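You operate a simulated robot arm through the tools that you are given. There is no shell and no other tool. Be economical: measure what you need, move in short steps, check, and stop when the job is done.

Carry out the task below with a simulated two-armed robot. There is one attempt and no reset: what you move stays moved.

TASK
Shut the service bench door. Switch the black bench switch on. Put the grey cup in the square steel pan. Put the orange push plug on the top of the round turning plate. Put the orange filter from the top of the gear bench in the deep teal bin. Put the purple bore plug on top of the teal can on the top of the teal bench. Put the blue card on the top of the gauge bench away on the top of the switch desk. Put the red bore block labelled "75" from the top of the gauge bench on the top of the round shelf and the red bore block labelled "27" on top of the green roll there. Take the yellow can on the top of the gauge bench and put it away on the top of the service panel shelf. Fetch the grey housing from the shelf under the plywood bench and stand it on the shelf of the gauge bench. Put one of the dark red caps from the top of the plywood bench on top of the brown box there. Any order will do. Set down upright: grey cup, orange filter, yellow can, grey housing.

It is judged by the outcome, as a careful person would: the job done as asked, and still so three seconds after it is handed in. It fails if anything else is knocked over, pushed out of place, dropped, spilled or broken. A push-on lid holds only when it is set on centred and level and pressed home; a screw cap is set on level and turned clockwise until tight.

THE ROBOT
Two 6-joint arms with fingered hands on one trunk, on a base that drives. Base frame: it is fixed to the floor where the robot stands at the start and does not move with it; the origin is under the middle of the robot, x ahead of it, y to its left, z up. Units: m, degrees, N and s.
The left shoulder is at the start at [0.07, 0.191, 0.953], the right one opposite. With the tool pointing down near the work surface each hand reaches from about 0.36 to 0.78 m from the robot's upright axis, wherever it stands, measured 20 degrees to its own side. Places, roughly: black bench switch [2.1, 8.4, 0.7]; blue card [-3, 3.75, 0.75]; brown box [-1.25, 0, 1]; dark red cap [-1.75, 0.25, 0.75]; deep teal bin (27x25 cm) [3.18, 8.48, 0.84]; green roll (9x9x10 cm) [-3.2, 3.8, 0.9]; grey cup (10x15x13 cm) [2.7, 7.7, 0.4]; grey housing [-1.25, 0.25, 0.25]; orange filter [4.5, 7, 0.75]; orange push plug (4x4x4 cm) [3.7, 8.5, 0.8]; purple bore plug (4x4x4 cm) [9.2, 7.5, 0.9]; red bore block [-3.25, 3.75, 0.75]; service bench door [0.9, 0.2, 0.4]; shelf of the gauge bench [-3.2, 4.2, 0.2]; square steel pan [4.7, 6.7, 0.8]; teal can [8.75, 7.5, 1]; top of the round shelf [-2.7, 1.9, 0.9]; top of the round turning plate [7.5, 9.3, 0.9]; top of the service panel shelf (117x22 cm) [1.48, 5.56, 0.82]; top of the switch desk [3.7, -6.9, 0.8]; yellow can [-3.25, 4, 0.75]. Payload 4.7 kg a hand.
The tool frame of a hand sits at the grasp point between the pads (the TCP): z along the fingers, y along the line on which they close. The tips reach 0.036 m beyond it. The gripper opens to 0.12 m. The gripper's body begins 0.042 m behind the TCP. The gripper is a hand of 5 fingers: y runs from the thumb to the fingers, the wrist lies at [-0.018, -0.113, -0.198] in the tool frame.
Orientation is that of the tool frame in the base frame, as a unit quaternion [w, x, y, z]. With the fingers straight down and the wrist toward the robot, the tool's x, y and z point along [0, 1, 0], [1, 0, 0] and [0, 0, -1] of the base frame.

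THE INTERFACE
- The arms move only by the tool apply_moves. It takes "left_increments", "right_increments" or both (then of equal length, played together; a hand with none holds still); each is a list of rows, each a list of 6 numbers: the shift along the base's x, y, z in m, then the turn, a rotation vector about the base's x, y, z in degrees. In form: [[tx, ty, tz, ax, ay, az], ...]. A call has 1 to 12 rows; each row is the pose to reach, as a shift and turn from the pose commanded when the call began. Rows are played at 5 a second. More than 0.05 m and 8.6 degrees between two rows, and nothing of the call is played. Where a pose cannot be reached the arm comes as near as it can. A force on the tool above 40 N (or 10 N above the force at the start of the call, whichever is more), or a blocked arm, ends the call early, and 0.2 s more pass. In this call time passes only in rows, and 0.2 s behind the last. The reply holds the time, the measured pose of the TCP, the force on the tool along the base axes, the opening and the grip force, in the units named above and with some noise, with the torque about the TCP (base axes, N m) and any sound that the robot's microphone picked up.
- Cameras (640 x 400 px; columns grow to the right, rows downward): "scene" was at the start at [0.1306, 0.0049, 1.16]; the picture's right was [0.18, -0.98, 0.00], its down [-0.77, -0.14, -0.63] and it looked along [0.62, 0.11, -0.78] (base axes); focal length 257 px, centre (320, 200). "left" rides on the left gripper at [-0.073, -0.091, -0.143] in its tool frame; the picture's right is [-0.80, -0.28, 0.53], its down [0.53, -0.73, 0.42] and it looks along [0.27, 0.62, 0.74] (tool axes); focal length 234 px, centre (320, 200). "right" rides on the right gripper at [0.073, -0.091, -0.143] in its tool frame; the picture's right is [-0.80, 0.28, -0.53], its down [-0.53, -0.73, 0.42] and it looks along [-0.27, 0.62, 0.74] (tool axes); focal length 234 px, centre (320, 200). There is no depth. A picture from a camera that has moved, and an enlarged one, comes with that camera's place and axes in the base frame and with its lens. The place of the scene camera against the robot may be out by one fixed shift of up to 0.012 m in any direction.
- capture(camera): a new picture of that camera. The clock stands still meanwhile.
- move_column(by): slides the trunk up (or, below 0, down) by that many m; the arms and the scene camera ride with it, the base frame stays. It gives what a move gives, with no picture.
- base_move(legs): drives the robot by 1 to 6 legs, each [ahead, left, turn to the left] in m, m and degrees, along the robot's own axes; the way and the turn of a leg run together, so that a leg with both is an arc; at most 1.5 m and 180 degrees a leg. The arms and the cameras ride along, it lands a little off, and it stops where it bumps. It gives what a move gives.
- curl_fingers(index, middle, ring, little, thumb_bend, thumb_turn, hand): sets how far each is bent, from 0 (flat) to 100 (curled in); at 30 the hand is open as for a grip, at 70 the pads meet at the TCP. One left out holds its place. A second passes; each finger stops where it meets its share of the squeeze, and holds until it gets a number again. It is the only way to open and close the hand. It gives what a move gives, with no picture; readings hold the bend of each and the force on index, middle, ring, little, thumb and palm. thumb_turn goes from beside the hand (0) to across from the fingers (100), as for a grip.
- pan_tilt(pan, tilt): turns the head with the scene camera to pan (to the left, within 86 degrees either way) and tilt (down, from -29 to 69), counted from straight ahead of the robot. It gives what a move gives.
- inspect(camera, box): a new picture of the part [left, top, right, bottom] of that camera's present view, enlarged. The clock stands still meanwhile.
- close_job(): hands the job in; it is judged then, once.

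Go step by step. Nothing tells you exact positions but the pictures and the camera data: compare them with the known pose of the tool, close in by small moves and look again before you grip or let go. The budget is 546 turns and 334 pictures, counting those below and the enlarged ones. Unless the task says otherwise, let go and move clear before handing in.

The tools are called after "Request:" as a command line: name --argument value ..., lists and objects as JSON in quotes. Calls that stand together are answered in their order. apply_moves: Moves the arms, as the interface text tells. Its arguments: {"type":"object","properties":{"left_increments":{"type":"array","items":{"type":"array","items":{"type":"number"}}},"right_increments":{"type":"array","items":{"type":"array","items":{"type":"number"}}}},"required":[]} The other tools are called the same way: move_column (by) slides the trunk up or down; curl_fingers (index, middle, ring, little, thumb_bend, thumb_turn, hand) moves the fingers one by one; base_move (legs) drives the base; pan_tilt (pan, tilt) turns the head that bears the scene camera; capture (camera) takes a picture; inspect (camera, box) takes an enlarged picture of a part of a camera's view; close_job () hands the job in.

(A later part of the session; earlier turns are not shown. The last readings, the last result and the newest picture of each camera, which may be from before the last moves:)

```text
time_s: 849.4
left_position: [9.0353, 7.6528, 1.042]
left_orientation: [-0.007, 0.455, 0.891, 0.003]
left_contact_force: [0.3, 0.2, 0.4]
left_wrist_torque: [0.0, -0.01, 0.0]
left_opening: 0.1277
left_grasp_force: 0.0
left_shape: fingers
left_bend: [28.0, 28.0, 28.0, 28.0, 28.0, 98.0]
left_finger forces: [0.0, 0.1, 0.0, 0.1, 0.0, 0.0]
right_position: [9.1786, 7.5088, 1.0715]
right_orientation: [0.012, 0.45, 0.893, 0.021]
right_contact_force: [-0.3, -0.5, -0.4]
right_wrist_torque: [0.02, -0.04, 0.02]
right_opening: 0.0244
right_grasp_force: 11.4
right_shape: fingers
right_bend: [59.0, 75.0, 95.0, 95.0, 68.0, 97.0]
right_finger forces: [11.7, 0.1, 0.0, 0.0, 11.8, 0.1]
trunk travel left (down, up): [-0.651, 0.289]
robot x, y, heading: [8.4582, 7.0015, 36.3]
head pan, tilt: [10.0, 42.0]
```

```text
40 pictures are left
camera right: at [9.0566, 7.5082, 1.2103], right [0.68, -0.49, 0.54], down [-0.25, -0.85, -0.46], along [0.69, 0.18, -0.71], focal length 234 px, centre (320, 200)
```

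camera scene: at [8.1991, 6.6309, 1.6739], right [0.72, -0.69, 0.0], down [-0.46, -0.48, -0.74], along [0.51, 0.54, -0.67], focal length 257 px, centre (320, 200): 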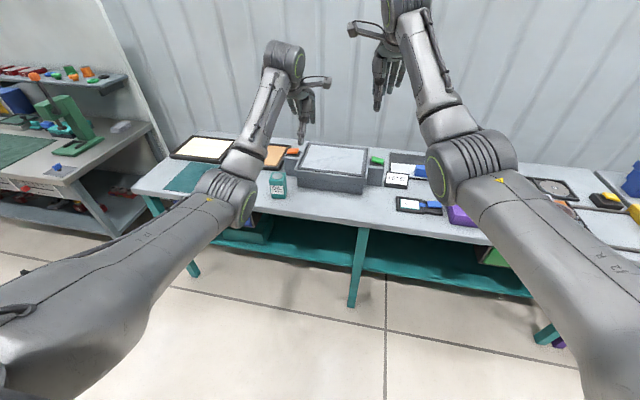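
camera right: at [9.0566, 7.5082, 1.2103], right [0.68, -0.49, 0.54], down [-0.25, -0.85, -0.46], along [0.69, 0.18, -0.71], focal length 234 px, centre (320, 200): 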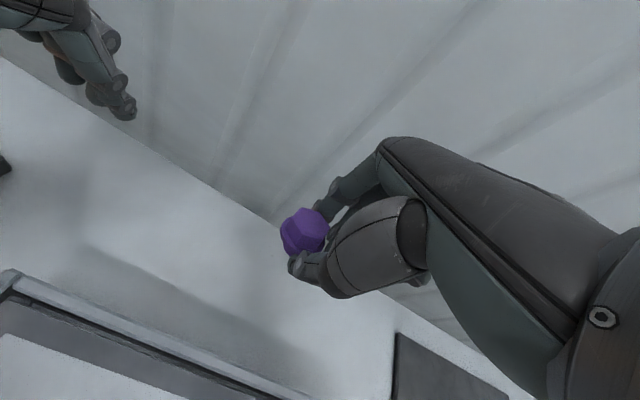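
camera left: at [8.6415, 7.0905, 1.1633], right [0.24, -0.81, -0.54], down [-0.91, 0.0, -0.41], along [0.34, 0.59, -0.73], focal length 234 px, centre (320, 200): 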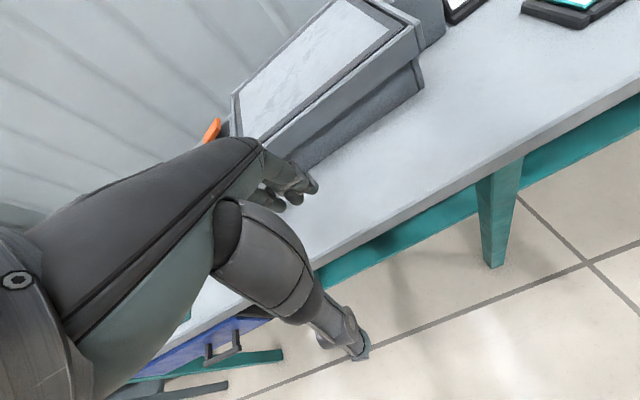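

Purple plug held. Now over to the teal can at ≈(8.708, 7.453): back 0.41, left 0.22.

Request:
move_column --by 0.06

Request:
base_move --legs '[[-0.413, 0, 0], [0, 0.224, 0]]'

Request:
capture --camera "right"

Request:
inspect --camera "scene" --box '[240, 80, 420, 220]'

```text
time_s: 850.4
left_position: [9.0357, 7.6531, 1.1012]
left_orientation: [-0.008, 0.455, 0.891, 0.003]
left_contact_force: [-0.3, -0.6, 0.7]
left_wrist_torque: [0.0, 0.02, 0.0]
left_opening: 0.1275
left_grasp_force: 0.0
left_shape: fingers
left_bend: [28.0, 28.0, 28.0, 28.0, 28.0, 98.0]
left_finger forces: [0.0, 0.1, 0.1, 0.0, 0.0, 0.1]
right_position: [9.1791, 7.5093, 1.1293]
right_orientation: [0.012, 0.448, 0.894, 0.021]
right_contact_force: [-1.1, -0.4, 0.1]
right_wrist_torque: [-0.05, 0.01, 0.0]
right_opening: 0.0245
right_grasp_force: 11.3
right_shape: fingers
right_bend: [59.0, 75.0, 95.0, 95.0, 68.0, 97.0]
right_finger forces: [11.7, 0.0, 0.0, 0.0, 11.8, 0.1]
trunk travel left (down, up): [-0.711, 0.229]
robot x, y, heading: [8.4539, 6.999, 36.6]
head pan, tilt: [10.0, 42.0]
```

```text
time_s: 854.2
left_position: [8.5744, 7.588, 1.0994]
left_orientation: [-0.007, 0.455, 0.89, 0.002]
left_contact_force: [0.3, 0.8, -0.6]
left_wrist_torque: [0.01, 0.02, -0.01]
left_opening: 0.1277
left_grasp_force: 0.0
left_shape: fingers
left_bend: [28.0, 28.0, 28.0, 28.0, 28.0, 98.0]
left_finger forces: [0.0, 0.0, 0.0, 0.0, 0.1, 0.0]
right_position: [8.7162, 7.4444, 1.1306]
right_orientation: [0.012, 0.45, 0.893, 0.022]
right_contact_force: [-0.1, 0.1, 0.0]
right_wrist_torque: [0.0, 0.01, -0.01]
right_opening: 0.0246
right_grasp_force: 11.6
right_shape: fingers
right_bend: [59.0, 75.0, 95.0, 95.0, 68.0, 97.0]
right_finger forces: [11.7, 0.0, 0.0, 0.0, 11.7, 0.0]
trunk travel left (down, up): [-0.711, 0.229]
robot x, y, heading: [7.9946, 6.9362, 36.2]
head pan, tilt: [10.0, 42.0]
```

```text
39 pictures are left
camera right: at [8.595, 7.4437, 1.2698], right [0.68, -0.49, 0.54], down [-0.25, -0.85, -0.46], along [0.69, 0.18, -0.71], focal length 234 px, centre (320, 200)
```

right: 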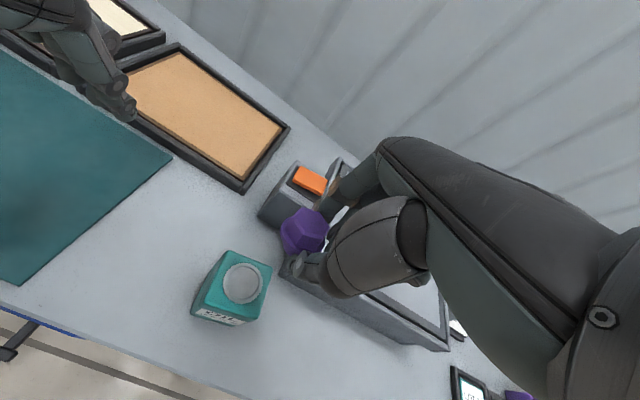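

```text
2.86 times, centred on (330, 150) of scene
camera zoom: at [8.0986, 7.0168, 1.4539], right [0.72, -0.69, 0.0], down [-0.46, -0.48, -0.74], along [0.51, 0.54, -0.67], focal length 733 px, centre (291, 343)
```

zoom: 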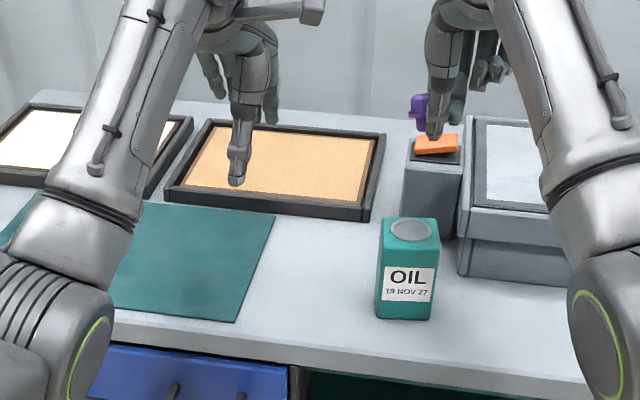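

Can top centre ≈(8.701, 7.452, 0.975). I'll correct by the plug's offset in the grip and lower.

Request:
apply_moves --right_increments '[[-0.014, -0.014, -0.03, 0, 0, 0], [-0.014, -0.014, -0.07, 0, 0, 0], [-0.014, -0.014, -0.09, 0, 0, 0]]'

Request:
capture --camera "right"

Request:
inspect --camera "scene" --box '[300, 80, 420, 200]'

```text
time_s: 855.0
left_position: [8.5738, 7.59, 1.1]
left_orientation: [-0.008, 0.455, 0.891, 0.002]
left_contact_force: [-0.4, -0.1, -0.1]
left_wrist_torque: [0.02, -0.01, 0.04]
left_opening: 0.1278
left_grasp_force: 0.1
left_shape: fingers
left_bend: [28.0, 28.0, 28.0, 28.0, 28.0, 98.0]
left_finger forces: [0.0, 0.0, 0.1, 0.0, 0.1, 0.0]
right_position: [8.7022, 7.4308, 1.042]
right_orientation: [0.011, 0.45, 0.893, 0.021]
right_contact_force: [-0.5, -1.4, -0.7]
right_wrist_torque: [-0.04, 0.0, -0.04]
right_opening: 0.0243
right_grasp_force: 11.6
right_shape: fingers
right_bend: [59.0, 75.0, 95.0, 95.0, 68.0, 97.0]
right_finger forces: [11.7, 0.0, 0.1, 0.0, 11.8, 0.0]
trunk travel left (down, up): [-0.711, 0.229]
robot x, y, heading: [7.9968, 6.9346, 36.0]
head pan, tilt: [10.0, 42.0]
```

```text
37 pictures are left
camera right: at [8.5804, 7.4305, 1.1805], right [0.68, -0.49, 0.54], down [-0.25, -0.85, -0.46], along [0.69, 0.18, -0.71], focal length 234 px, centre (320, 200)
```

right: 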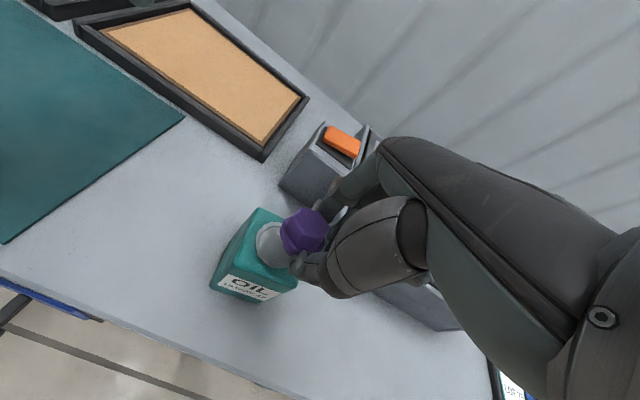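

```text
3.33 times, centred on (360, 140) of scene
camera zoom: at [8.0985, 7.0174, 1.4539], right [0.72, -0.69, 0.0], down [-0.46, -0.48, -0.74], along [0.51, 0.54, -0.67], focal length 855 px, centre (187, 400)
```

zoom: 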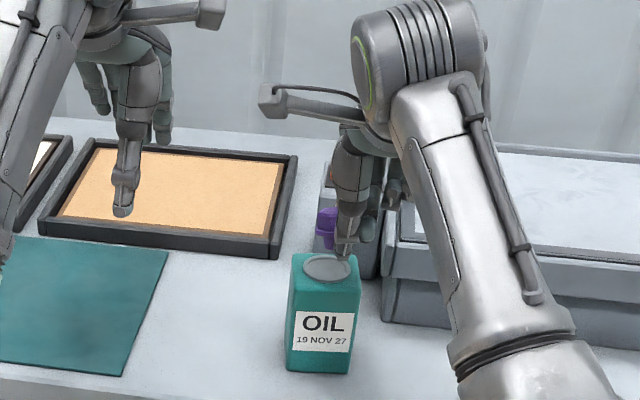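

Request:
apply_moves --right_increments '[[-0.004, -0.003, -0.008, 0, 0, 0], [-0.004, -0.003, -0.014, 0, 0, 0], [-0.004, -0.003, -0.02, 0, 0, 0], [-0.004, -0.003, -0.025, 0, 0, 0]]'

Request:
inspect --camera "scene" --box '[300, 80, 420, 200]'

```text
time_s: 856.0
left_position: [8.5749, 7.589, 1.1004]
left_orientation: [-0.008, 0.456, 0.89, 0.003]
left_contact_force: [-0.4, -1.0, 0.4]
left_wrist_torque: [0.01, 0.01, 0.01]
left_opening: 0.1276
left_grasp_force: 0.0
left_shape: fingers
left_bend: [28.0, 28.0, 28.0, 28.0, 28.0, 98.0]
left_finger forces: [0.0, 0.0, 0.0, 0.0, 0.0, 0.0]
right_position: [8.6976, 7.4286, 1.0163]
right_orientation: [0.011, 0.449, 0.893, 0.022]
right_contact_force: [0.4, -0.2, -0.4]
right_wrist_torque: [-0.05, -0.01, 0.01]
right_opening: 0.0242
right_grasp_force: 12.2
right_shape: fingers
right_bend: [59.0, 75.0, 95.0, 95.0, 68.0, 97.0]
right_finger forces: [11.7, 0.0, 0.0, 0.0, 11.8, 0.0]
trunk travel left (down, up): [-0.711, 0.229]
robot x, y, heading: [7.9937, 6.9379, 36.2]
head pan, tilt: [10.0, 42.0]
```

```text
3.33 times, centred on (360, 140) of scene
camera zoom: at [8.0986, 7.0173, 1.4538], right [0.72, -0.69, 0.0], down [-0.46, -0.48, -0.74], along [0.51, 0.54, -0.67], focal length 855 px, centre (187, 400)
```

zoom: 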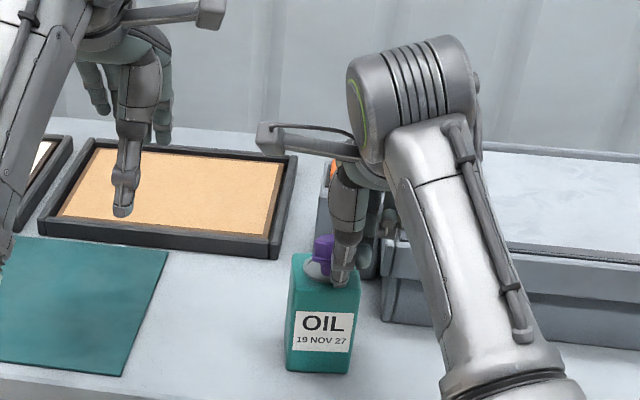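

Request:
apply_moves --right_increments '[[0, 0, -0.004, 0, 0, 0], [0, 0, -0.008, 0, 0, 0], [0, 0, -0.012, 0, 0, 0]]'

Request:
inspect --camera "right" --box '[220, 160, 380, 300]'

```text
time_s: 856.8
left_position: [8.5733, 7.5867, 1.1029]
left_orientation: [-0.007, 0.455, 0.89, 0.004]
left_contact_force: [-0.6, 0.4, 0.4]
left_wrist_torque: [0.04, -0.01, 0.01]
left_opening: 0.1275
left_grasp_force: 0.0
left_shape: fingers
left_bend: [28.0, 28.0, 28.0, 28.0, 28.0, 98.0]
left_finger forces: [0.0, 0.1, 0.1, 0.0, 0.0, 0.0]
right_position: [8.6992, 7.4279, 1.0088]
right_orientation: [0.013, 0.449, 0.893, 0.027]
right_contact_force: [1.7, -1.3, 13.9]
right_wrist_torque: [0.38, -0.2, 0.0]
right_opening: 0.0243
right_grasp_force: 18.4
right_shape: fingers
right_bend: [58.0, 75.0, 95.0, 95.0, 68.0, 97.0]
right_finger forces: [25.0, 0.1, 0.0, 0.1, 12.1, 0.1]
trunk travel left (down, up): [-0.711, 0.229]
robot x, y, heading: [7.9924, 6.9376, 36.3]
head pan, tilt: [10.0, 42.0]
```

```text
2.86 times, centred on (300, 230) of right
camera zoom: at [8.5758, 7.4262, 1.1462], right [0.68, -0.5, 0.54], down [-0.25, -0.85, -0.47], along [0.69, 0.18, -0.7], focal length 669 px, centre (377, 114)
```

zoom: 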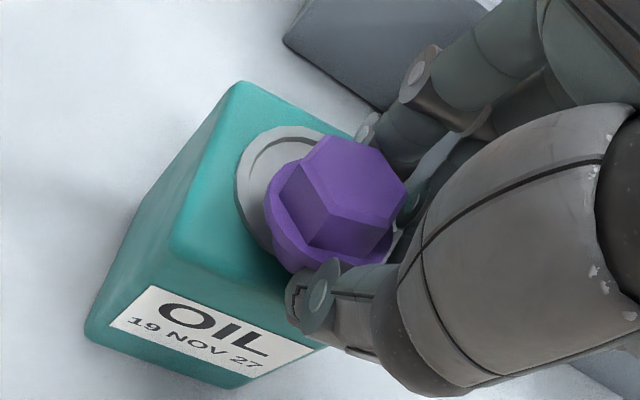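

The plug sits upright on the can top. I'll release gently.

Request:
apply_moves --right_increments '[[0, 0, 0.006, 0, 0, 0]]'

Request:
curl_fingers --hand "right" --index 54 --middle 60 --thumb_bend 62

Request:
curl_fingers --hand "right" --index 44 --middle 44 --thumb_bend 48

Request:
apply_moves --right_increments '[[0, 0, 0.03, 0, 0, 0], [0, 0, 0.07, 0, 0, 0], [0, 0, 0.115, 0, 0, 0], [0, 0, 0.15, 0, 0, 0]]'

Request:
inspect --camera "scene" --box '[300, 80, 420, 200]'

```text
time_s: 857.2
left_position: [8.5733, 7.5885, 1.101]
left_orientation: [-0.008, 0.455, 0.89, 0.003]
left_contact_force: [-0.2, -0.7, -0.2]
left_wrist_torque: [-0.01, 0.01, -0.03]
left_opening: 0.1276
left_grasp_force: 0.0
left_shape: fingers
left_bend: [28.0, 28.0, 28.0, 28.0, 28.0, 98.0]
left_finger forces: [0.0, 0.0, 0.0, 0.0, 0.0, 0.1]
right_position: [8.6983, 7.4272, 1.0079]
right_orientation: [0.012, 0.449, 0.893, 0.021]
right_contact_force: [0.3, -0.4, 1.6]
right_wrist_torque: [0.04, -0.03, 0.0]
right_opening: 0.0244
right_grasp_force: 12.3
right_shape: fingers
right_bend: [58.0, 75.0, 95.0, 95.0, 69.0, 97.0]
right_finger forces: [13.5, 0.1, 0.0, 0.0, 11.6, 0.0]
trunk travel left (down, up): [-0.711, 0.229]
robot x, y, heading: [7.995, 6.937, 36.0]
head pan, tilt: [10.0, 42.0]
```

```text
time_s: 858.2
left_position: [8.5753, 7.5883, 1.1006]
left_orientation: [-0.008, 0.456, 0.89, 0.002]
left_contact_force: [-0.6, -0.1, -1.0]
left_wrist_torque: [0.0, 0.02, 0.0]
left_opening: 0.1276
left_grasp_force: 0.1
left_shape: fingers
left_bend: [28.0, 28.0, 28.0, 28.0, 28.0, 98.0]
left_finger forces: [0.0, 0.0, 0.0, 0.0, 0.0, 0.0]
right_position: [8.7004, 7.4272, 1.0107]
right_orientation: [0.012, 0.449, 0.893, 0.022]
right_contact_force: [-0.3, 0.7, -0.7]
right_wrist_torque: [0.0, 0.04, -0.01]
right_opening: 0.039
right_grasp_force: 0.0
right_shape: fingers
right_bend: [54.0, 60.0, 95.0, 95.0, 62.0, 97.0]
right_finger forces: [0.0, 0.0, 0.0, 0.0, 0.0, 0.0]
trunk travel left (down, up): [-0.711, 0.229]
robot x, y, heading: [8.0009, 6.936, 36.1]
head pan, tilt: [10.0, 42.0]
```

```text
time_s: 859.2
left_position: [8.574, 7.5888, 1.1016]
left_orientation: [-0.007, 0.455, 0.89, 0.003]
left_contact_force: [0.2, 0.3, -0.2]
left_wrist_torque: [-0.02, 0.0, 0.0]
left_opening: 0.1276
left_grasp_force: 0.0
left_shape: fingers
left_bend: [28.0, 28.0, 28.0, 28.0, 28.0, 98.0]
left_finger forces: [0.0, 0.0, 0.0, 0.1, 0.0, 0.0]
right_position: [8.6974, 7.4283, 1.0117]
right_orientation: [0.012, 0.449, 0.893, 0.022]
right_contact_force: [-0.3, 0.1, -0.3]
right_wrist_torque: [0.02, 0.03, 0.03]
right_opening: 0.0746
right_grasp_force: 0.0
right_shape: fingers
right_bend: [44.0, 44.0, 95.0, 95.0, 48.0, 97.0]
right_finger forces: [0.1, 0.0, 0.1, 0.1, 0.1, 0.0]
trunk travel left (down, up): [-0.711, 0.229]
robot x, y, heading: [7.9932, 6.9366, 36.7]
head pan, tilt: [10.0, 42.0]
```

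```text
time_s: 860.2
left_position: [8.5727, 7.5894, 1.1009]
left_orientation: [-0.007, 0.456, 0.89, 0.003]
left_contact_force: [0.9, -0.7, -0.9]
left_wrist_torque: [0.01, -0.01, 0.01]
left_opening: 0.1277
left_grasp_force: 0.0
left_shape: fingers
left_bend: [28.0, 28.0, 28.0, 28.0, 28.0, 98.0]
left_finger forces: [0.1, 0.1, 0.1, 0.1, 0.1, 0.0]
right_position: [8.6979, 7.4268, 1.161]
right_orientation: [0.012, 0.449, 0.893, 0.022]
right_contact_force: [-1.2, -0.6, 0.2]
right_wrist_torque: [0.04, -0.02, 0.0]
right_opening: 0.0747
right_grasp_force: 0.0
right_shape: fingers
right_bend: [44.0, 44.0, 95.0, 95.0, 48.0, 97.0]
right_finger forces: [0.1, 0.1, 0.0, 0.0, 0.1, 0.0]
trunk travel left (down, up): [-0.711, 0.229]
robot x, y, heading: [7.9984, 6.9393, 36.3]
head pan, tilt: [10.0, 42.0]
```

```text
3.33 times, centred on (360, 140) of scene
camera zoom: at [8.0977, 7.0168, 1.4539], right [0.72, -0.69, 0.0], down [-0.46, -0.48, -0.74], along [0.51, 0.54, -0.67], focal length 855 px, centre (187, 400)
```

zoom: 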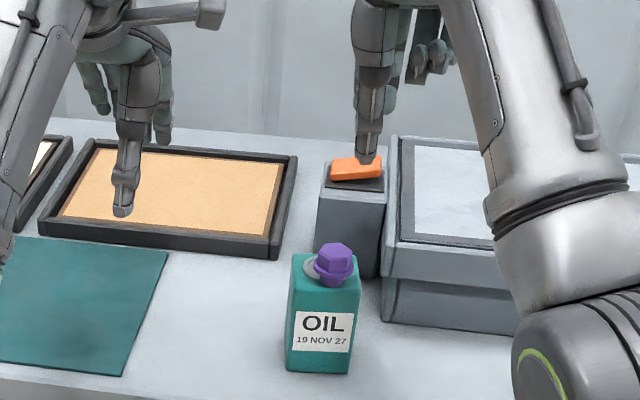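

The purple plug stands on the teal can. Last item: the cup. I'll drive back to the passage along the known track.

Request:
base_move --legs '[[-0.5, 0, 0], [0, 0, 179.5], [0, -0.9, 0], [0, -0.7, 0]]'

```text
time_s: 878.6
left_position: [6.0714, 7.2949, 1.0993]
left_orientation: [0.003, 0.887, -0.462, 0.008]
left_contact_force: [-0.1, 0.2, 0.8]
left_wrist_torque: [0.01, 0.03, -0.02]
left_opening: 0.1276
left_grasp_force: 0.1
left_shape: fingers
left_bend: [28.0, 28.0, 28.0, 28.0, 28.0, 98.0]
left_finger forces: [0.0, 0.1, 0.0, 0.0, 0.1, 0.0]
right_position: [5.9483, 7.4583, 1.1595]
right_orientation: [0.022, 0.89, -0.456, -0.012]
right_contact_force: [-0.3, -0.1, -0.5]
right_wrist_torque: [-0.02, 0.0, -0.03]
right_opening: 0.0749
right_grasp_force: 0.1
right_shape: fingers
right_bend: [44.0, 44.0, 95.0, 95.0, 48.0, 97.0]
right_finger forces: [0.0, 0.0, 0.0, 0.0, 0.1, 0.0]
trunk travel left (down, up): [-0.711, 0.229]
robot x, y, heading: [6.6598, 7.939, -144.9]
head pan, tilt: [10.0, 42.0]
```

Request:
base_move --legs '[[1.4, 0, 0.9], [0, -1.0, 0], [0, -0.5, 0], [0, 0, -3.5], [0.5, 0, 0]]'

Request:
pan_tilt --pan 0 --tilt 25

Request:
capture --camera "scene"

```text
time_s: 895.8
left_position: [3.6132, 7.4686, 1.1015]
left_orientation: [0.003, 0.873, -0.488, 0.007]
left_contact_force: [0.6, 0.6, -0.4]
left_wrist_torque: [-0.01, 0.02, -0.02]
left_opening: 0.1275
left_grasp_force: 0.0
left_shape: fingers
left_bend: [28.0, 28.0, 28.0, 28.0, 28.0, 98.0]
left_finger forces: [0.0, 0.0, 0.1, 0.0, 0.0, 0.0]
right_position: [3.501, 7.6393, 1.1591]
right_orientation: [0.022, 0.876, -0.482, -0.014]
right_contact_force: [-0.3, -0.7, 0.3]
right_wrist_torque: [0.0, -0.01, 0.02]
right_opening: 0.0746
right_grasp_force: 0.1
right_shape: fingers
right_bend: [44.0, 44.0, 95.0, 95.0, 48.0, 98.0]
right_finger forces: [0.0, 0.1, 0.0, 0.1, 0.0, 0.0]
trunk travel left (down, up): [-0.711, 0.229]
robot x, y, heading: [4.2394, 8.0808, -147.7]
head pan, tilt: [10.0, 42.0]
```

```text
time_s: 896.6
left_position: [3.6142, 7.4673, 1.0992]
left_orientation: [0.003, 0.872, -0.489, 0.007]
left_contact_force: [0.0, 0.9, 0.3]
left_wrist_torque: [-0.01, 0.0, 0.0]
left_opening: 0.1275
left_grasp_force: 0.0
left_shape: fingers
left_bend: [28.0, 28.0, 28.0, 28.0, 28.0, 98.0]
left_finger forces: [0.1, 0.0, 0.0, 0.1, 0.0, 0.0]
right_position: [3.501, 7.6379, 1.1596]
right_orientation: [0.022, 0.876, -0.481, -0.013]
right_contact_force: [0.4, 0.1, -0.8]
right_wrist_torque: [0.02, -0.01, -0.01]
right_opening: 0.0748
right_grasp_force: 0.0
right_shape: fingers
right_bend: [44.0, 44.0, 95.0, 95.0, 48.0, 98.0]
right_finger forces: [0.0, 0.0, 0.0, 0.0, 0.0, 0.1]
trunk travel left (down, up): [-0.711, 0.229]
robot x, y, heading: [4.237, 8.0763, -148.1]
head pan, tilt: [0.0, 25.0]
```

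```text
32 pictures are left
camera scene: at [4.1244, 7.9916, 1.48], right [-0.53, 0.85, 0.0], down [0.36, 0.22, -0.91], along [-0.77, -0.48, -0.42], focal length 257 px, centre (320, 200)
```

scene: 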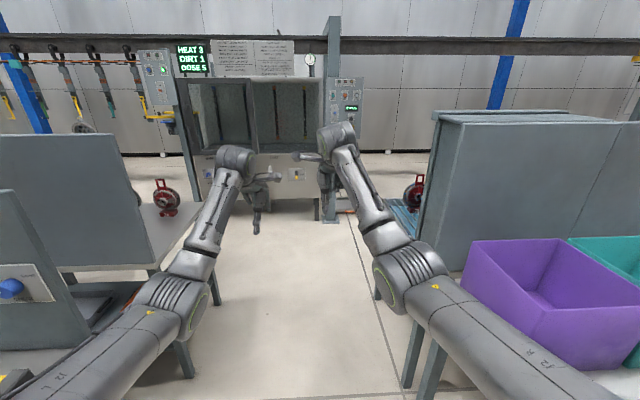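

I'm at the passage. I'll fold the right arm closer and lower relative to the trunk so it can be brought down in front of the cup bench's end, and open the hand.

Request:
apply_moves --right_increments '[[0.02, 0.028, -0.03, 0, 0, 0], [0.042, 0.057, -0.06, 0, 0, 0], [0.063, 0.086, -0.09, 0, 0, 0], [0.085, 0.115, -0.12, 0, 0, 0], [0.106, 0.145, -0.15, 0, 0, 0], [0.127, 0.174, -0.16, 0, 0, 0]]'

Request:
curl_fingers --hand "right" --index 28 --middle 28 --ring 28 --little 28 --thumb_bend 28

Request:
move_column --by 0.2

```text
time_s: 898.0
left_position: [3.6139, 7.4681, 1.1015]
left_orientation: [0.005, 0.873, -0.487, 0.007]
left_contact_force: [-0.3, 0.8, 1.0]
left_wrist_torque: [-0.04, 0.01, -0.01]
left_opening: 0.1279
left_grasp_force: 0.1
left_shape: fingers
left_bend: [28.0, 28.0, 28.0, 28.0, 28.0, 98.0]
left_finger forces: [0.0, 0.1, 0.0, 0.0, 0.1, 0.0]
right_position: [3.6287, 7.8127, 1.0004]
right_orientation: [0.023, 0.876, -0.481, -0.013]
right_contact_force: [0.6, 0.0, 0.5]
right_wrist_torque: [0.01, 0.02, -0.05]
right_opening: 0.0751
right_grasp_force: 0.1
right_shape: fingers
right_bend: [44.0, 44.0, 95.0, 95.0, 48.0, 98.0]
right_finger forces: [0.0, 0.1, 0.0, 0.0, 0.1, 0.0]
trunk travel left (down, up): [-0.711, 0.229]
robot x, y, heading: [4.2404, 8.0772, -148.2]
head pan, tilt: [0.0, 25.0]
```

```text
time_s: 899.0
left_position: [3.6139, 7.4684, 1.1006]
left_orientation: [0.003, 0.873, -0.488, 0.007]
left_contact_force: [0.3, -0.1, -0.4]
left_wrist_torque: [0.01, 0.01, 0.04]
left_opening: 0.1276
left_grasp_force: 0.0
left_shape: fingers
left_bend: [28.0, 28.0, 28.0, 28.0, 28.0, 98.0]
left_finger forces: [0.0, 0.1, 0.0, 0.0, 0.0, 0.1]
right_position: [3.6279, 7.8109, 1.0008]
right_orientation: [0.022, 0.876, -0.482, -0.012]
right_contact_force: [-0.3, 0.8, 0.3]
right_wrist_torque: [0.02, 0.02, 0.02]
right_opening: 0.1273
right_grasp_force: 0.1
right_shape: fingers
right_bend: [28.0, 28.0, 28.0, 28.0, 28.0, 98.0]
right_finger forces: [0.0, 0.1, 0.1, 0.1, 0.1, 0.0]
trunk travel left (down, up): [-0.711, 0.229]
robot x, y, heading: [4.2394, 8.0742, -148.2]
head pan, tilt: [0.0, 25.0]
```

```text
time_s: 901.2
left_position: [3.6126, 7.4678, 1.3005]
left_orientation: [0.003, 0.872, -0.489, 0.007]
left_contact_force: [-0.1, -0.2, -0.1]
left_wrist_torque: [0.02, 0.0, -0.01]
left_opening: 0.1277
left_grasp_force: 0.0
left_shape: fingers
left_bend: [28.0, 28.0, 28.0, 28.0, 28.0, 98.0]
left_finger forces: [0.0, 0.0, 0.0, 0.0, 0.0, 0.0]
right_position: [3.628, 7.8096, 1.2003]
right_orientation: [0.021, 0.876, -0.482, -0.013]
right_contact_force: [0.2, 0.6, 0.5]
right_wrist_torque: [0.0, 0.0, 0.04]
right_opening: 0.1276
right_grasp_force: 0.0
right_shape: fingers
right_bend: [28.0, 28.0, 28.0, 28.0, 28.0, 98.0]
right_finger forces: [0.0, 0.0, 0.1, 0.0, 0.0, 0.0]
trunk travel left (down, up): [-0.911, 0.029]
robot x, y, heading: [4.2415, 8.0764, -148.0]
head pan, tilt: [0.0, 25.0]
```

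Request:
base_move --legs '[[1.2, 0, 0], [0, 0.45, 0], [0, 0, -67]]'

Request:
pan_tilt --pan -5 --tilt 45

Request:
capture --camera "scene"

```text
time_s: 909.5
left_position: [2.7996, 6.4708, 1.3008]
left_orientation: [0.002, 0.871, -0.491, 0.006]
left_contact_force: [0.6, -0.1, -0.6]
left_wrist_torque: [0.06, 0.06, -0.03]
left_opening: 0.1279
left_grasp_force: 0.1
left_shape: fingers
left_bend: [28.0, 28.0, 28.0, 28.0, 28.0, 98.0]
left_finger forces: [0.1, 0.1, 0.0, 0.0, 0.0, 0.0]
right_position: [2.8163, 6.8136, 1.2002]
right_orientation: [0.021, 0.874, -0.485, -0.014]
right_contact_force: [0.4, -1.1, 0.6]
right_wrist_torque: [0.04, 0.0, 0.01]
right_opening: 0.1275
right_grasp_force: 0.1
right_shape: fingers
right_bend: [28.0, 28.0, 28.0, 28.0, 28.0, 98.0]
right_finger forces: [0.0, 0.0, 0.0, 0.0, 0.0, 0.0]
trunk travel left (down, up): [-0.911, 0.029]
robot x, y, heading: [3.4254, 7.0768, -148.4]
head pan, tilt: [0.0, 25.0]
stopped in leg 2: the robot was blocked; the commanded pose is now the measured one
```

```text
time_s: 910.4
left_position: [2.7963, 6.4741, 1.3015]
left_orientation: [0.003, 0.87, -0.493, 0.007]
left_contact_force: [0.2, 0.5, 0.2]
left_wrist_torque: [-0.02, 0.01, 0.02]
left_opening: 0.1275
left_grasp_force: 0.0
left_shape: fingers
left_bend: [28.0, 28.0, 28.0, 28.0, 28.0, 98.0]
left_finger forces: [0.0, 0.1, 0.0, 0.0, 0.0, 0.0]
right_position: [2.8138, 6.8182, 1.1999]
right_orientation: [0.021, 0.874, -0.485, -0.013]
right_contact_force: [-0.6, 0.4, 0.8]
right_wrist_torque: [0.0, 0.01, -0.01]
right_opening: 0.1277
right_grasp_force: 0.0
right_shape: fingers
right_bend: [28.0, 28.0, 28.0, 28.0, 28.0, 98.0]
right_finger forces: [0.1, 0.1, 0.1, 0.0, 0.0, 0.1]
trunk travel left (down, up): [-0.911, 0.029]
robot x, y, heading: [3.4278, 7.0758, -148.6]
head pan, tilt: [-5.0, 45.0]
```

```text
31 pictures are left
camera scene: at [3.3173, 7.0067, 1.6496], right [-0.45, 0.9, 0.0], down [0.63, 0.31, -0.71], along [-0.63, -0.32, -0.71], focal length 257 px, centre (320, 200)
```

scene: 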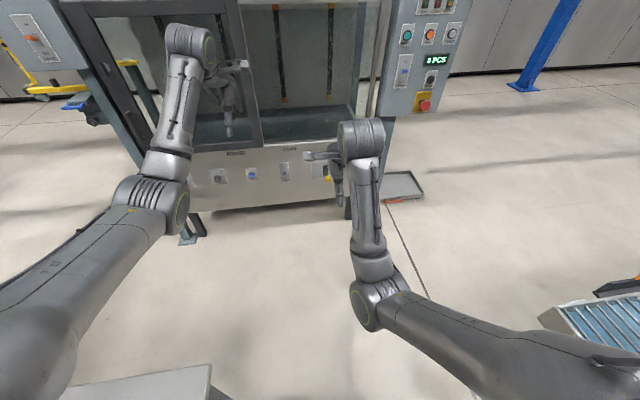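

Request:
base_move --legs '[[0, -0.04, 0], [0, 0, -67]]'

Request:
capture --camera "scene"

```text
time_s: 914.2
left_position: [2.5996, 7.444, 1.3005]
left_orientation: [-0.007, -0.463, 0.886, -0.005]
left_contact_force: [0.0, -0.3, 0.1]
left_wrist_torque: [0.01, -0.02, 0.02]
left_opening: 0.1277
left_grasp_force: 0.0
left_shape: fingers
left_bend: [28.0, 28.0, 28.0, 28.0, 28.0, 98.0]
left_finger forces: [0.0, 0.0, 0.1, 0.0, 0.0, 0.0]
right_position: [2.9178, 7.5667, 1.1999]
right_orientation: [-0.012, -0.469, 0.883, 0.024]
right_contact_force: [0.2, 0.1, -0.5]
right_wrist_torque: [0.02, -0.02, 0.01]
right_opening: 0.1279
right_grasp_force: 0.0
right_shape: fingers
right_bend: [28.0, 28.0, 28.0, 28.0, 28.0, 98.0]
right_finger forces: [0.1, 0.0, 0.0, 0.0, 0.1, 0.1]
trunk travel left (down, up): [-0.911, 0.029]
robot x, y, heading: [3.4089, 7.1136, 145.8]
head pan, tilt: [-5.0, 45.0]
```

```text
30 pictures are left
camera scene: at [3.3081, 7.1834, 1.6495], right [0.64, 0.77, 0.0], down [0.55, -0.45, -0.71], along [-0.55, 0.45, -0.71], focal length 257 px, centre (320, 200)
```

scene: 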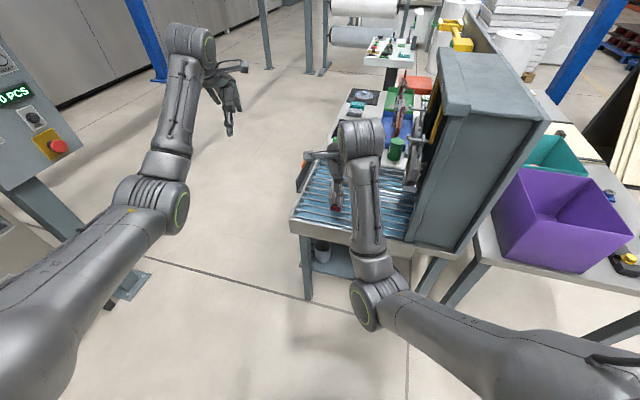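

The cup is visible under the tray end, just right of the leg. I'll back 4 cm and lower the trunk so the right hand comes down in front of it.

Request:
base_move --legs '[[-0.04, 0, 0]]'

Request:
move_column --by -0.4

Request:
move_column --by -0.32

Request:
capture --camera "scene"

Request:
capture --camera "right"

```text
time_s: 915.1
left_position: [2.6231, 7.4263, 1.294]
left_orientation: [-0.005, -0.463, 0.886, -0.007]
left_contact_force: [-1.2, 1.1, -0.1]
left_wrist_torque: [-0.05, -0.11, 0.02]
left_opening: 0.1276
left_grasp_force: 0.0
left_shape: fingers
left_bend: [28.0, 28.0, 28.0, 28.0, 28.0, 98.0]
left_finger forces: [0.0, 0.1, 0.1, 0.0, 0.0, 0.0]
right_position: [2.9445, 7.5492, 1.1948]
right_orientation: [-0.009, -0.469, 0.883, 0.019]
right_contact_force: [-1.0, 0.6, -1.5]
right_wrist_torque: [-0.05, -0.06, -0.02]
right_opening: 0.1274
right_grasp_force: 0.0
right_shape: fingers
right_bend: [28.0, 28.0, 28.0, 28.0, 28.0, 98.0]
right_finger forces: [0.0, 0.1, 0.0, 0.0, 0.1, 0.0]
trunk travel left (down, up): [-0.911, 0.029]
robot x, y, heading: [3.4388, 7.089, 145.5]
head pan, tilt: [-5.0, 45.0]
```

```text
time_s: 919.0
left_position: [2.6321, 7.422, 0.9]
left_orientation: [-0.007, -0.463, 0.886, -0.004]
left_contact_force: [0.8, 0.4, -0.2]
left_wrist_torque: [0.0, 0.01, 0.0]
left_opening: 0.1278
left_grasp_force: 0.0
left_shape: fingers
left_bend: [28.0, 28.0, 28.0, 28.0, 28.0, 98.0]
left_finger forces: [0.1, 0.0, 0.0, 0.1, 0.0, 0.0]
right_position: [2.9518, 7.5463, 0.801]
right_orientation: [-0.011, -0.468, 0.883, 0.024]
right_contact_force: [-0.1, 0.2, 0.3]
right_wrist_torque: [-0.01, 0.03, -0.01]
right_opening: 0.1276
right_grasp_force: 0.0
right_shape: fingers
right_bend: [28.0, 28.0, 28.0, 28.0, 28.0, 98.0]
right_finger forces: [0.0, 0.0, 0.1, 0.0, 0.0, 0.0]
trunk travel left (down, up): [-0.511, 0.429]
robot x, y, heading: [3.4409, 7.0892, 145.8]
head pan, tilt: [-5.0, 45.0]
```

```text
time_s: 922.1
left_position: [2.6307, 7.4223, 0.5798]
left_orientation: [-0.006, -0.463, 0.886, -0.004]
left_contact_force: [-0.3, -0.4, -0.2]
left_wrist_torque: [0.01, 0.03, 0.0]
left_opening: 0.1279
left_grasp_force: 0.1
left_shape: fingers
left_bend: [28.0, 28.0, 28.0, 28.0, 28.0, 98.0]
left_finger forces: [0.1, 0.0, 0.1, 0.0, 0.0, 0.0]
right_position: [2.9506, 7.5438, 0.4803]
right_orientation: [-0.011, -0.468, 0.883, 0.023]
right_contact_force: [0.9, 0.5, 0.1]
right_wrist_torque: [0.0, -0.04, -0.03]
right_opening: 0.1274
right_grasp_force: 0.0
right_shape: fingers
right_bend: [28.0, 28.0, 28.0, 28.0, 28.0, 98.0]
right_finger forces: [0.0, 0.0, 0.1, 0.0, 0.0, 0.0]
trunk travel left (down, up): [-0.191, 0.749]
robot x, y, heading: [3.4388, 7.091, 145.6]
head pan, tilt: [-5.0, 45.0]
```

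```text
29 pictures are left
camera scene: at [3.3407, 7.1615, 0.9296], right [0.64, 0.77, 0.0], down [0.55, -0.45, -0.71], along [-0.55, 0.45, -0.71], focal length 257 px, centre (320, 200)
```

scene: 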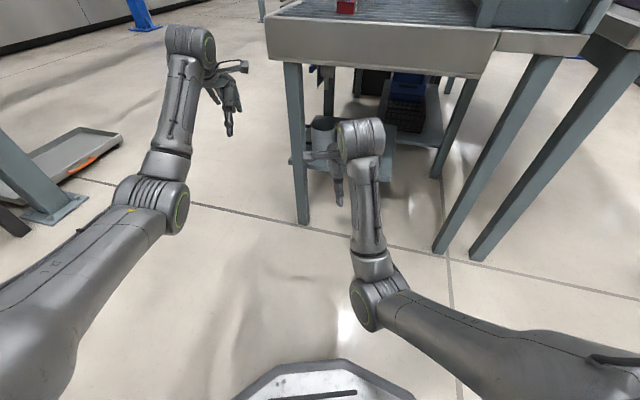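

```text
28 pictures are left
camera right: at [2.9924, 7.4288, 0.6191], right [0.24, 0.81, 0.54], down [0.89, 0.04, -0.46], along [-0.39, 0.59, -0.7], focal length 234 px, centre (320, 200)
```

right: 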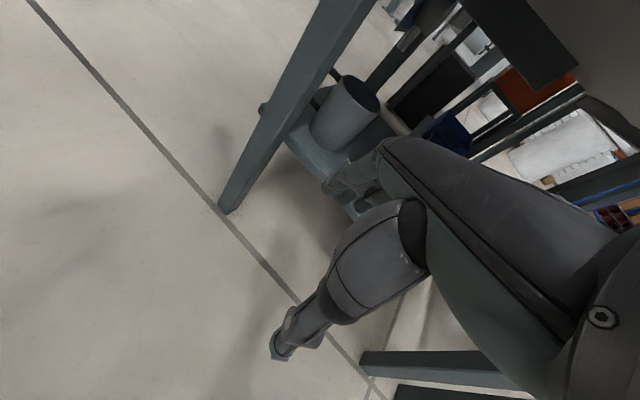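

The leg would foul the hand's camera on this heading; coming in from ~166° clears it. I'll turn left 20° and strafe right.

Request:
base_move --legs '[[0, 0, 20], [-0.05, -0.31, 0]]'

Request:
capture --camera "right"

Request:
capture --camera "scene"

```text
time_s: 925.4
left_position: [2.6901, 7.4066, 0.5802]
left_orientation: [-0.006, -0.611, 0.791, -0.006]
left_contact_force: [0.4, -0.9, -0.5]
left_wrist_torque: [-0.03, 0.0, 0.0]
left_opening: 0.1276
left_grasp_force: 0.0
left_shape: fingers
left_bend: [28.0, 28.0, 28.0, 28.0, 28.0, 98.0]
left_finger forces: [0.0, 0.0, 0.1, 0.0, 0.1, 0.1]
right_position: [2.948, 7.6333, 0.4793]
right_orientation: [-0.015, -0.617, 0.787, 0.022]
right_contact_force: [0.2, -0.1, 0.0]
right_wrist_torque: [0.01, 0.0, 0.0]
right_opening: 0.1277
right_grasp_force: 0.0
right_shape: fingers
right_bend: [28.0, 28.0, 28.0, 28.0, 28.0, 98.0]
right_finger forces: [0.0, 0.0, 0.0, 0.0, 0.0, 0.1]
trunk travel left (down, up): [-0.191, 0.749]
robot x, y, heading: [3.5655, 7.3779, 165.7]
head pan, tilt: [-5.0, 45.0]
```

```text
27 pictures are left
camera right: at [3.0269, 7.5391, 0.619], right [-0.05, 0.84, 0.54], down [0.82, 0.35, -0.46], along [-0.57, 0.42, -0.7], focal length 234 px, centre (320, 200)
```

right: 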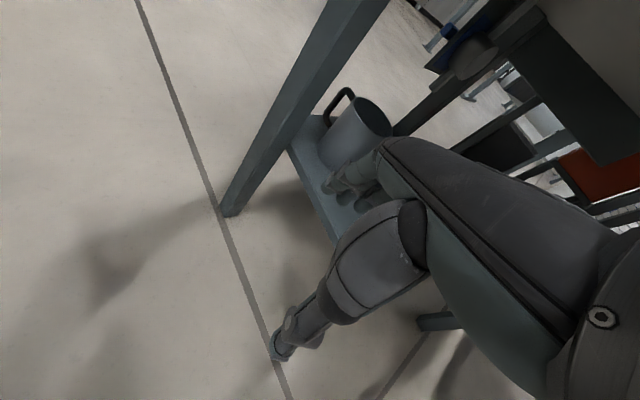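

```text
26 pictures are left
camera scene: at [3.4437, 7.4068, 0.9296], right [0.33, 0.94, 0.0], down [0.67, -0.23, -0.71], along [-0.67, 0.23, -0.71], focal length 257 px, centre (320, 200)
```

scene: 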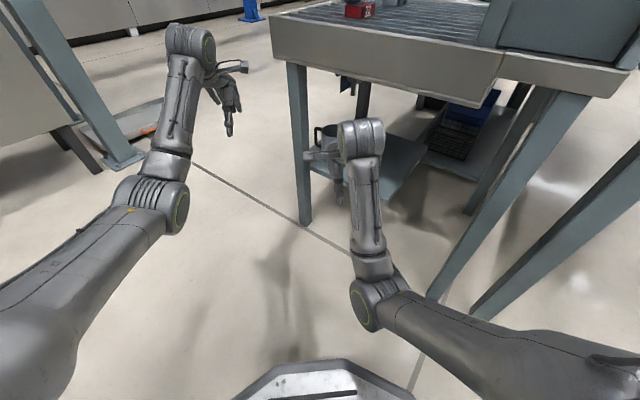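

Cup centre ≈(2.708, 7.695), rim ≈0.465, handle pointing away to the left. I'll raise the hand to pass over the rim, then advance with base and arm.

Request:
apply_moves --right_increments '[[0, 0, 0.04, 0, 0, 0]]'

Request:
base_move --legs '[[0.1, 0, 0]]'

Request:
apply_moves --right_increments '[[-0.045, 0.011, 0, 0, 0, 0], [-0.09, 0.023, 0, 0, 0, 0]]'

Request:
capture --camera "right"

Request:
inspect --camera "scene" --box '[250, 40, 450, 220]'

```text
time_s: 925.8
left_position: [2.6907, 7.4072, 0.5804]
left_orientation: [-0.006, -0.612, 0.791, -0.005]
left_contact_force: [0.3, -0.2, -0.8]
left_wrist_torque: [0.03, -0.02, 0.04]
left_opening: 0.1278
left_grasp_force: 0.0
left_shape: fingers
left_bend: [28.0, 28.0, 28.0, 28.0, 28.0, 98.0]
left_finger forces: [0.1, 0.0, 0.0, 0.0, 0.1, 0.1]
right_position: [2.9439, 7.6349, 0.5141]
right_orientation: [-0.016, -0.617, 0.787, 0.021]
right_contact_force: [-0.6, 0.3, 0.4]
right_wrist_torque: [-0.03, -0.05, -0.01]
right_opening: 0.1278
right_grasp_force: 0.1
right_shape: fingers
right_bend: [28.0, 28.0, 28.0, 28.0, 28.0, 98.0]
right_finger forces: [0.0, 0.0, 0.0, 0.1, 0.0, 0.0]
right hand out of reach, approached as far as the arm can: row 1
trunk travel left (down, up): [-0.191, 0.749]
robot x, y, heading: [3.5625, 7.3739, 165.6]
head pan, tilt: [-5.0, 45.0]
```

```text
time_s: 926.9
left_position: [2.5935, 7.4292, 0.5794]
left_orientation: [-0.005, -0.613, 0.79, -0.006]
left_contact_force: [-0.2, 0.4, -0.8]
left_wrist_torque: [0.02, -0.03, -0.01]
left_opening: 0.1277
left_grasp_force: 0.1
left_shape: fingers
left_bend: [28.0, 28.0, 28.0, 28.0, 28.0, 98.0]
left_finger forces: [0.1, 0.1, 0.1, 0.0, 0.1, 0.0]
right_position: [2.8473, 7.6573, 0.5139]
right_orientation: [-0.015, -0.618, 0.786, 0.021]
right_contact_force: [0.1, -0.7, 0.9]
right_wrist_torque: [-0.01, -0.01, -0.01]
right_opening: 0.1277
right_grasp_force: 0.1
right_shape: fingers
right_bend: [28.0, 28.0, 28.0, 28.0, 28.0, 98.0]
right_finger forces: [0.0, 0.0, 0.0, 0.1, 0.0, 0.1]
trunk travel left (down, up): [-0.191, 0.749]
robot x, y, heading: [3.4655, 7.3995, 166.1]
head pan, tilt: [-5.0, 45.0]
```

```text
time_s: 927.5
left_position: [2.6025, 7.4263, 0.5852]
left_orientation: [-0.008, -0.613, 0.79, -0.002]
left_contact_force: [-0.6, 0.5, -0.4]
left_wrist_torque: [0.03, -0.02, 0.01]
left_opening: 0.1278
left_grasp_force: 0.0
left_shape: fingers
left_bend: [28.0, 28.0, 28.0, 28.0, 28.0, 98.0]
left_finger forces: [0.0, 0.1, 0.1, 0.1, 0.0, 0.1]
right_position: [2.7682, 7.6727, 0.5115]
right_orientation: [-0.018, -0.618, 0.786, 0.02]
right_contact_force: [0.5, 0.5, 0.4]
right_wrist_torque: [-0.01, 0.0, 0.02]
right_opening: 0.128
right_grasp_force: 0.2
right_shape: fingers
right_bend: [28.0, 28.0, 28.0, 28.0, 28.0, 98.0]
right_finger forces: [0.0, 0.1, 0.0, 0.0, 0.0, 0.0]
trunk travel left (down, up): [-0.191, 0.749]
robot x, y, heading: [3.4742, 7.3991, 166.0]
head pan, tilt: [-5.0, 45.0]
```

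```text
25 pictures are left
camera right: at [2.8474, 7.5778, 0.6514], right [-0.06, 0.84, 0.54], down [0.81, 0.35, -0.46], along [-0.58, 0.41, -0.71], focal length 234 px, centre (320, 200)
```

right: 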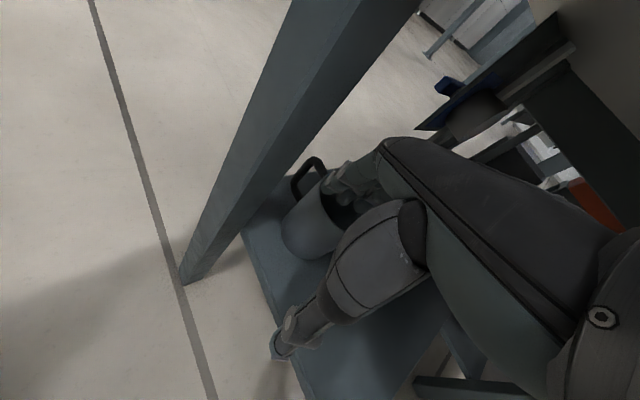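

```text
2.22 times, centred on (350, 130) of scene
camera zoom: at [3.3571, 7.4271, 0.9285], right [0.33, 0.94, 0.0], down [0.66, -0.23, -0.71], along [-0.67, 0.23, -0.7], focal length 570 px, centre (253, 356)
```

zoom: 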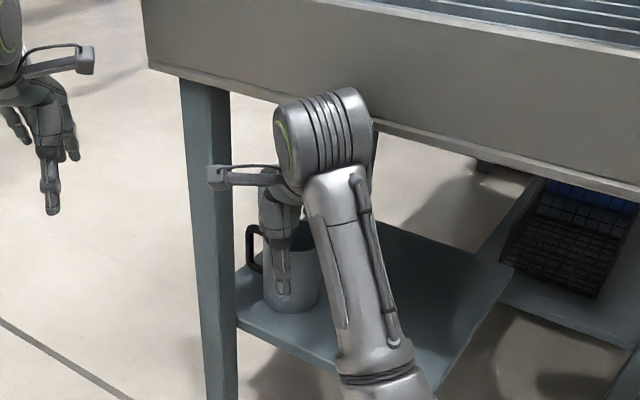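

The wrist meets the tray face at this height. I'll pull back, pitch the hand 20° forward (wrist lower and further out), and re-enter.

Request:
apply_moves --right_increments '[[0.045, -0.011, 0, 0, 0, 0], [0.09, -0.022, -0.01, 1.9, 7.4, 0], [0.095, -0.024, -0.02, 3.7, 14.6, 0], [0.095, -0.024, -0.028, 5, 19.5, 0]]'

Request:
apply_moves --right_increments '[[-0.04, 0.01, 0, 0, 0, 0], [-0.08, 0.02, 0, 0, 0, 0], [-0.11, 0.028, 0, 0, 0, 0]]'

Request:
inspect --camera "scene" --box '[250, 40, 450, 220]'

Request:
capture --camera "right"

```text
time_s: 928.7
left_position: [2.5942, 7.4302, 0.58]
left_orientation: [-0.006, -0.613, 0.79, -0.005]
left_contact_force: [0.0, 1.0, -0.2]
left_wrist_torque: [0.01, 0.0, 0.01]
left_opening: 0.128
left_grasp_force: 0.0
left_shape: fingers
left_bend: [28.0, 28.0, 28.0, 28.0, 28.0, 98.0]
left_finger forces: [0.1, 0.0, 0.0, 0.0, 0.0, 0.0]
right_position: [2.8472, 7.7159, 0.4994]
right_orientation: [-0.088, -0.588, 0.773, 0.219]
right_contact_force: [-0.7, 0.1, -0.7]
right_wrist_torque: [-0.03, -0.01, 0.0]
right_opening: 0.1279
right_grasp_force: 0.1
right_shape: fingers
right_bend: [28.0, 28.0, 28.0, 28.0, 28.0, 98.0]
right_finger forces: [0.0, 0.1, 0.0, 0.0, 0.0, 0.0]
trunk travel left (down, up): [-0.191, 0.749]
robot x, y, heading: [3.4617, 7.4003, 165.9]
head pan, tilt: [-5.0, 45.0]
stopped in row 4 (right hand): the arm was blocked; the commanded pose is now the measured one
```

```text
time_s: 929.5
left_position: [2.5933, 7.4299, 0.5796]
left_orientation: [-0.006, -0.613, 0.79, -0.006]
left_contact_force: [-1.0, 1.1, -0.6]
left_wrist_torque: [0.0, -0.01, 0.03]
left_opening: 0.1277
left_grasp_force: 0.1
left_shape: fingers
left_bend: [28.0, 28.0, 28.0, 28.0, 28.0, 98.0]
left_finger forces: [0.0, 0.1, 0.0, 0.1, 0.0, 0.0]
right_position: [2.7354, 7.7431, 0.5011]
right_orientation: [-0.089, -0.59, 0.773, 0.216]
right_contact_force: [0.0, 0.7, -0.9]
right_wrist_torque: [-0.02, 0.0, 0.03]
right_opening: 0.1278
right_grasp_force: 0.0
right_shape: fingers
right_bend: [28.0, 28.0, 28.0, 28.0, 28.0, 98.0]
right_finger forces: [0.0, 0.0, 0.1, 0.0, 0.0, 0.0]
trunk travel left (down, up): [-0.191, 0.749]
robot x, y, heading: [3.4677, 7.4031, 165.6]
head pan, tilt: [-5.0, 45.0]
```

```text
2.22 times, centred on (350, 130) of scene
camera zoom: at [3.3465, 7.4314, 0.9295], right [0.33, 0.94, 0.0], down [0.67, -0.23, -0.71], along [-0.67, 0.23, -0.71], focal length 570 px, centre (253, 356)
```

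zoom: 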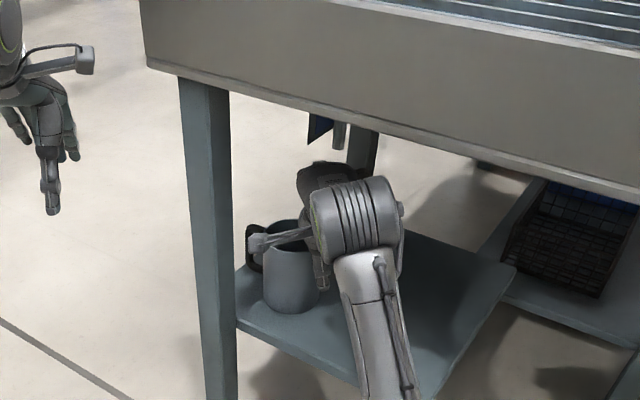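

```text
22 pictures are left
camera right: at [2.85, 7.6209, 0.5798], right [0.19, 0.7, 0.68], down [0.63, 0.45, -0.64], along [-0.75, 0.55, -0.35], focal length 234 px, centre (320, 200)
```

right: 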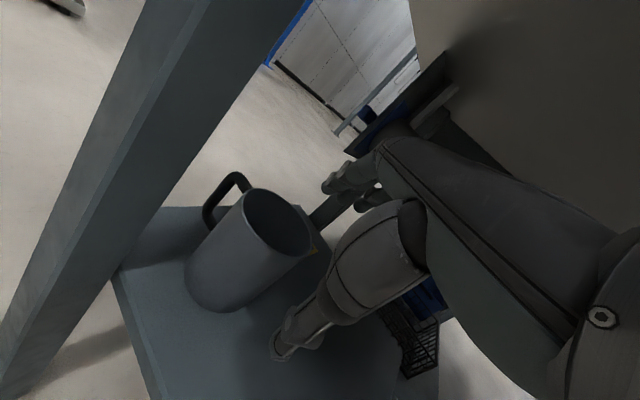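

The hand is under the tray and right of the cup. I'll shift left 3.7 cm, forward 3.5 cm, then lower around the rim.

Request:
apply_moves --right_increments '[[-0.005, -0.018, 0, 0, 0, 0], [-0.009, -0.036, 0, 0, 0, 0], [-0.026, -0.032, 0, 0, 0, 0], [-0.043, -0.027, 0, 0, 0, 0], [-0.043, -0.027, -0.02, 0, 0, 0], [-0.043, -0.027, -0.04, 0, 0, 0]]'

Request:
capture --camera "right"

```text
time_s: 930.9
left_position: [2.5942, 7.4299, 0.5813]
left_orientation: [-0.005, -0.613, 0.79, -0.006]
left_contact_force: [-0.7, 0.1, -0.1]
left_wrist_torque: [0.02, 0.02, 0.0]
left_opening: 0.1279
left_grasp_force: 0.2
left_shape: fingers
left_bend: [28.0, 28.0, 28.0, 28.0, 28.0, 98.0]
left_finger forces: [0.0, 0.1, 0.0, 0.1, 0.0, 0.1]
right_position: [2.6931, 7.7149, 0.4594]
right_orientation: [-0.089, -0.59, 0.773, 0.216]
right_contact_force: [0.1, 0.4, -0.9]
right_wrist_torque: [-0.03, 0.04, 0.03]
right_opening: 0.1279
right_grasp_force: 0.0
right_shape: fingers
right_bend: [28.0, 28.0, 28.0, 28.0, 28.0, 98.0]
right_finger forces: [0.0, 0.0, 0.0, 0.0, 0.0, 0.0]
trunk travel left (down, up): [-0.191, 0.749]
robot x, y, heading: [3.4656, 7.3991, 165.6]
head pan, tilt: [-5.0, 45.0]
```

```text
21 pictures are left
camera right: at [2.8086, 7.5934, 0.5387], right [0.19, 0.7, 0.69], down [0.63, 0.45, -0.64], along [-0.76, 0.55, -0.35], focal length 234 px, centre (320, 200)
```

right: 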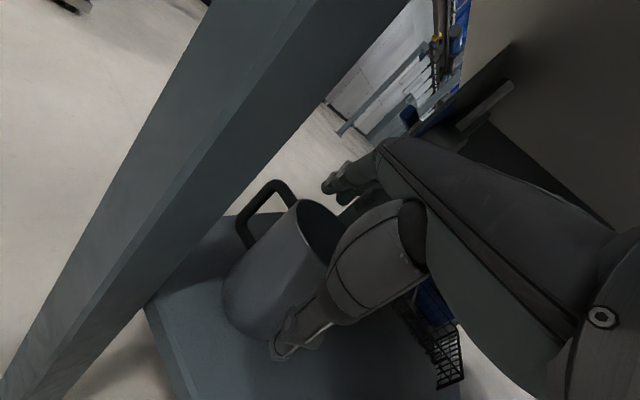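

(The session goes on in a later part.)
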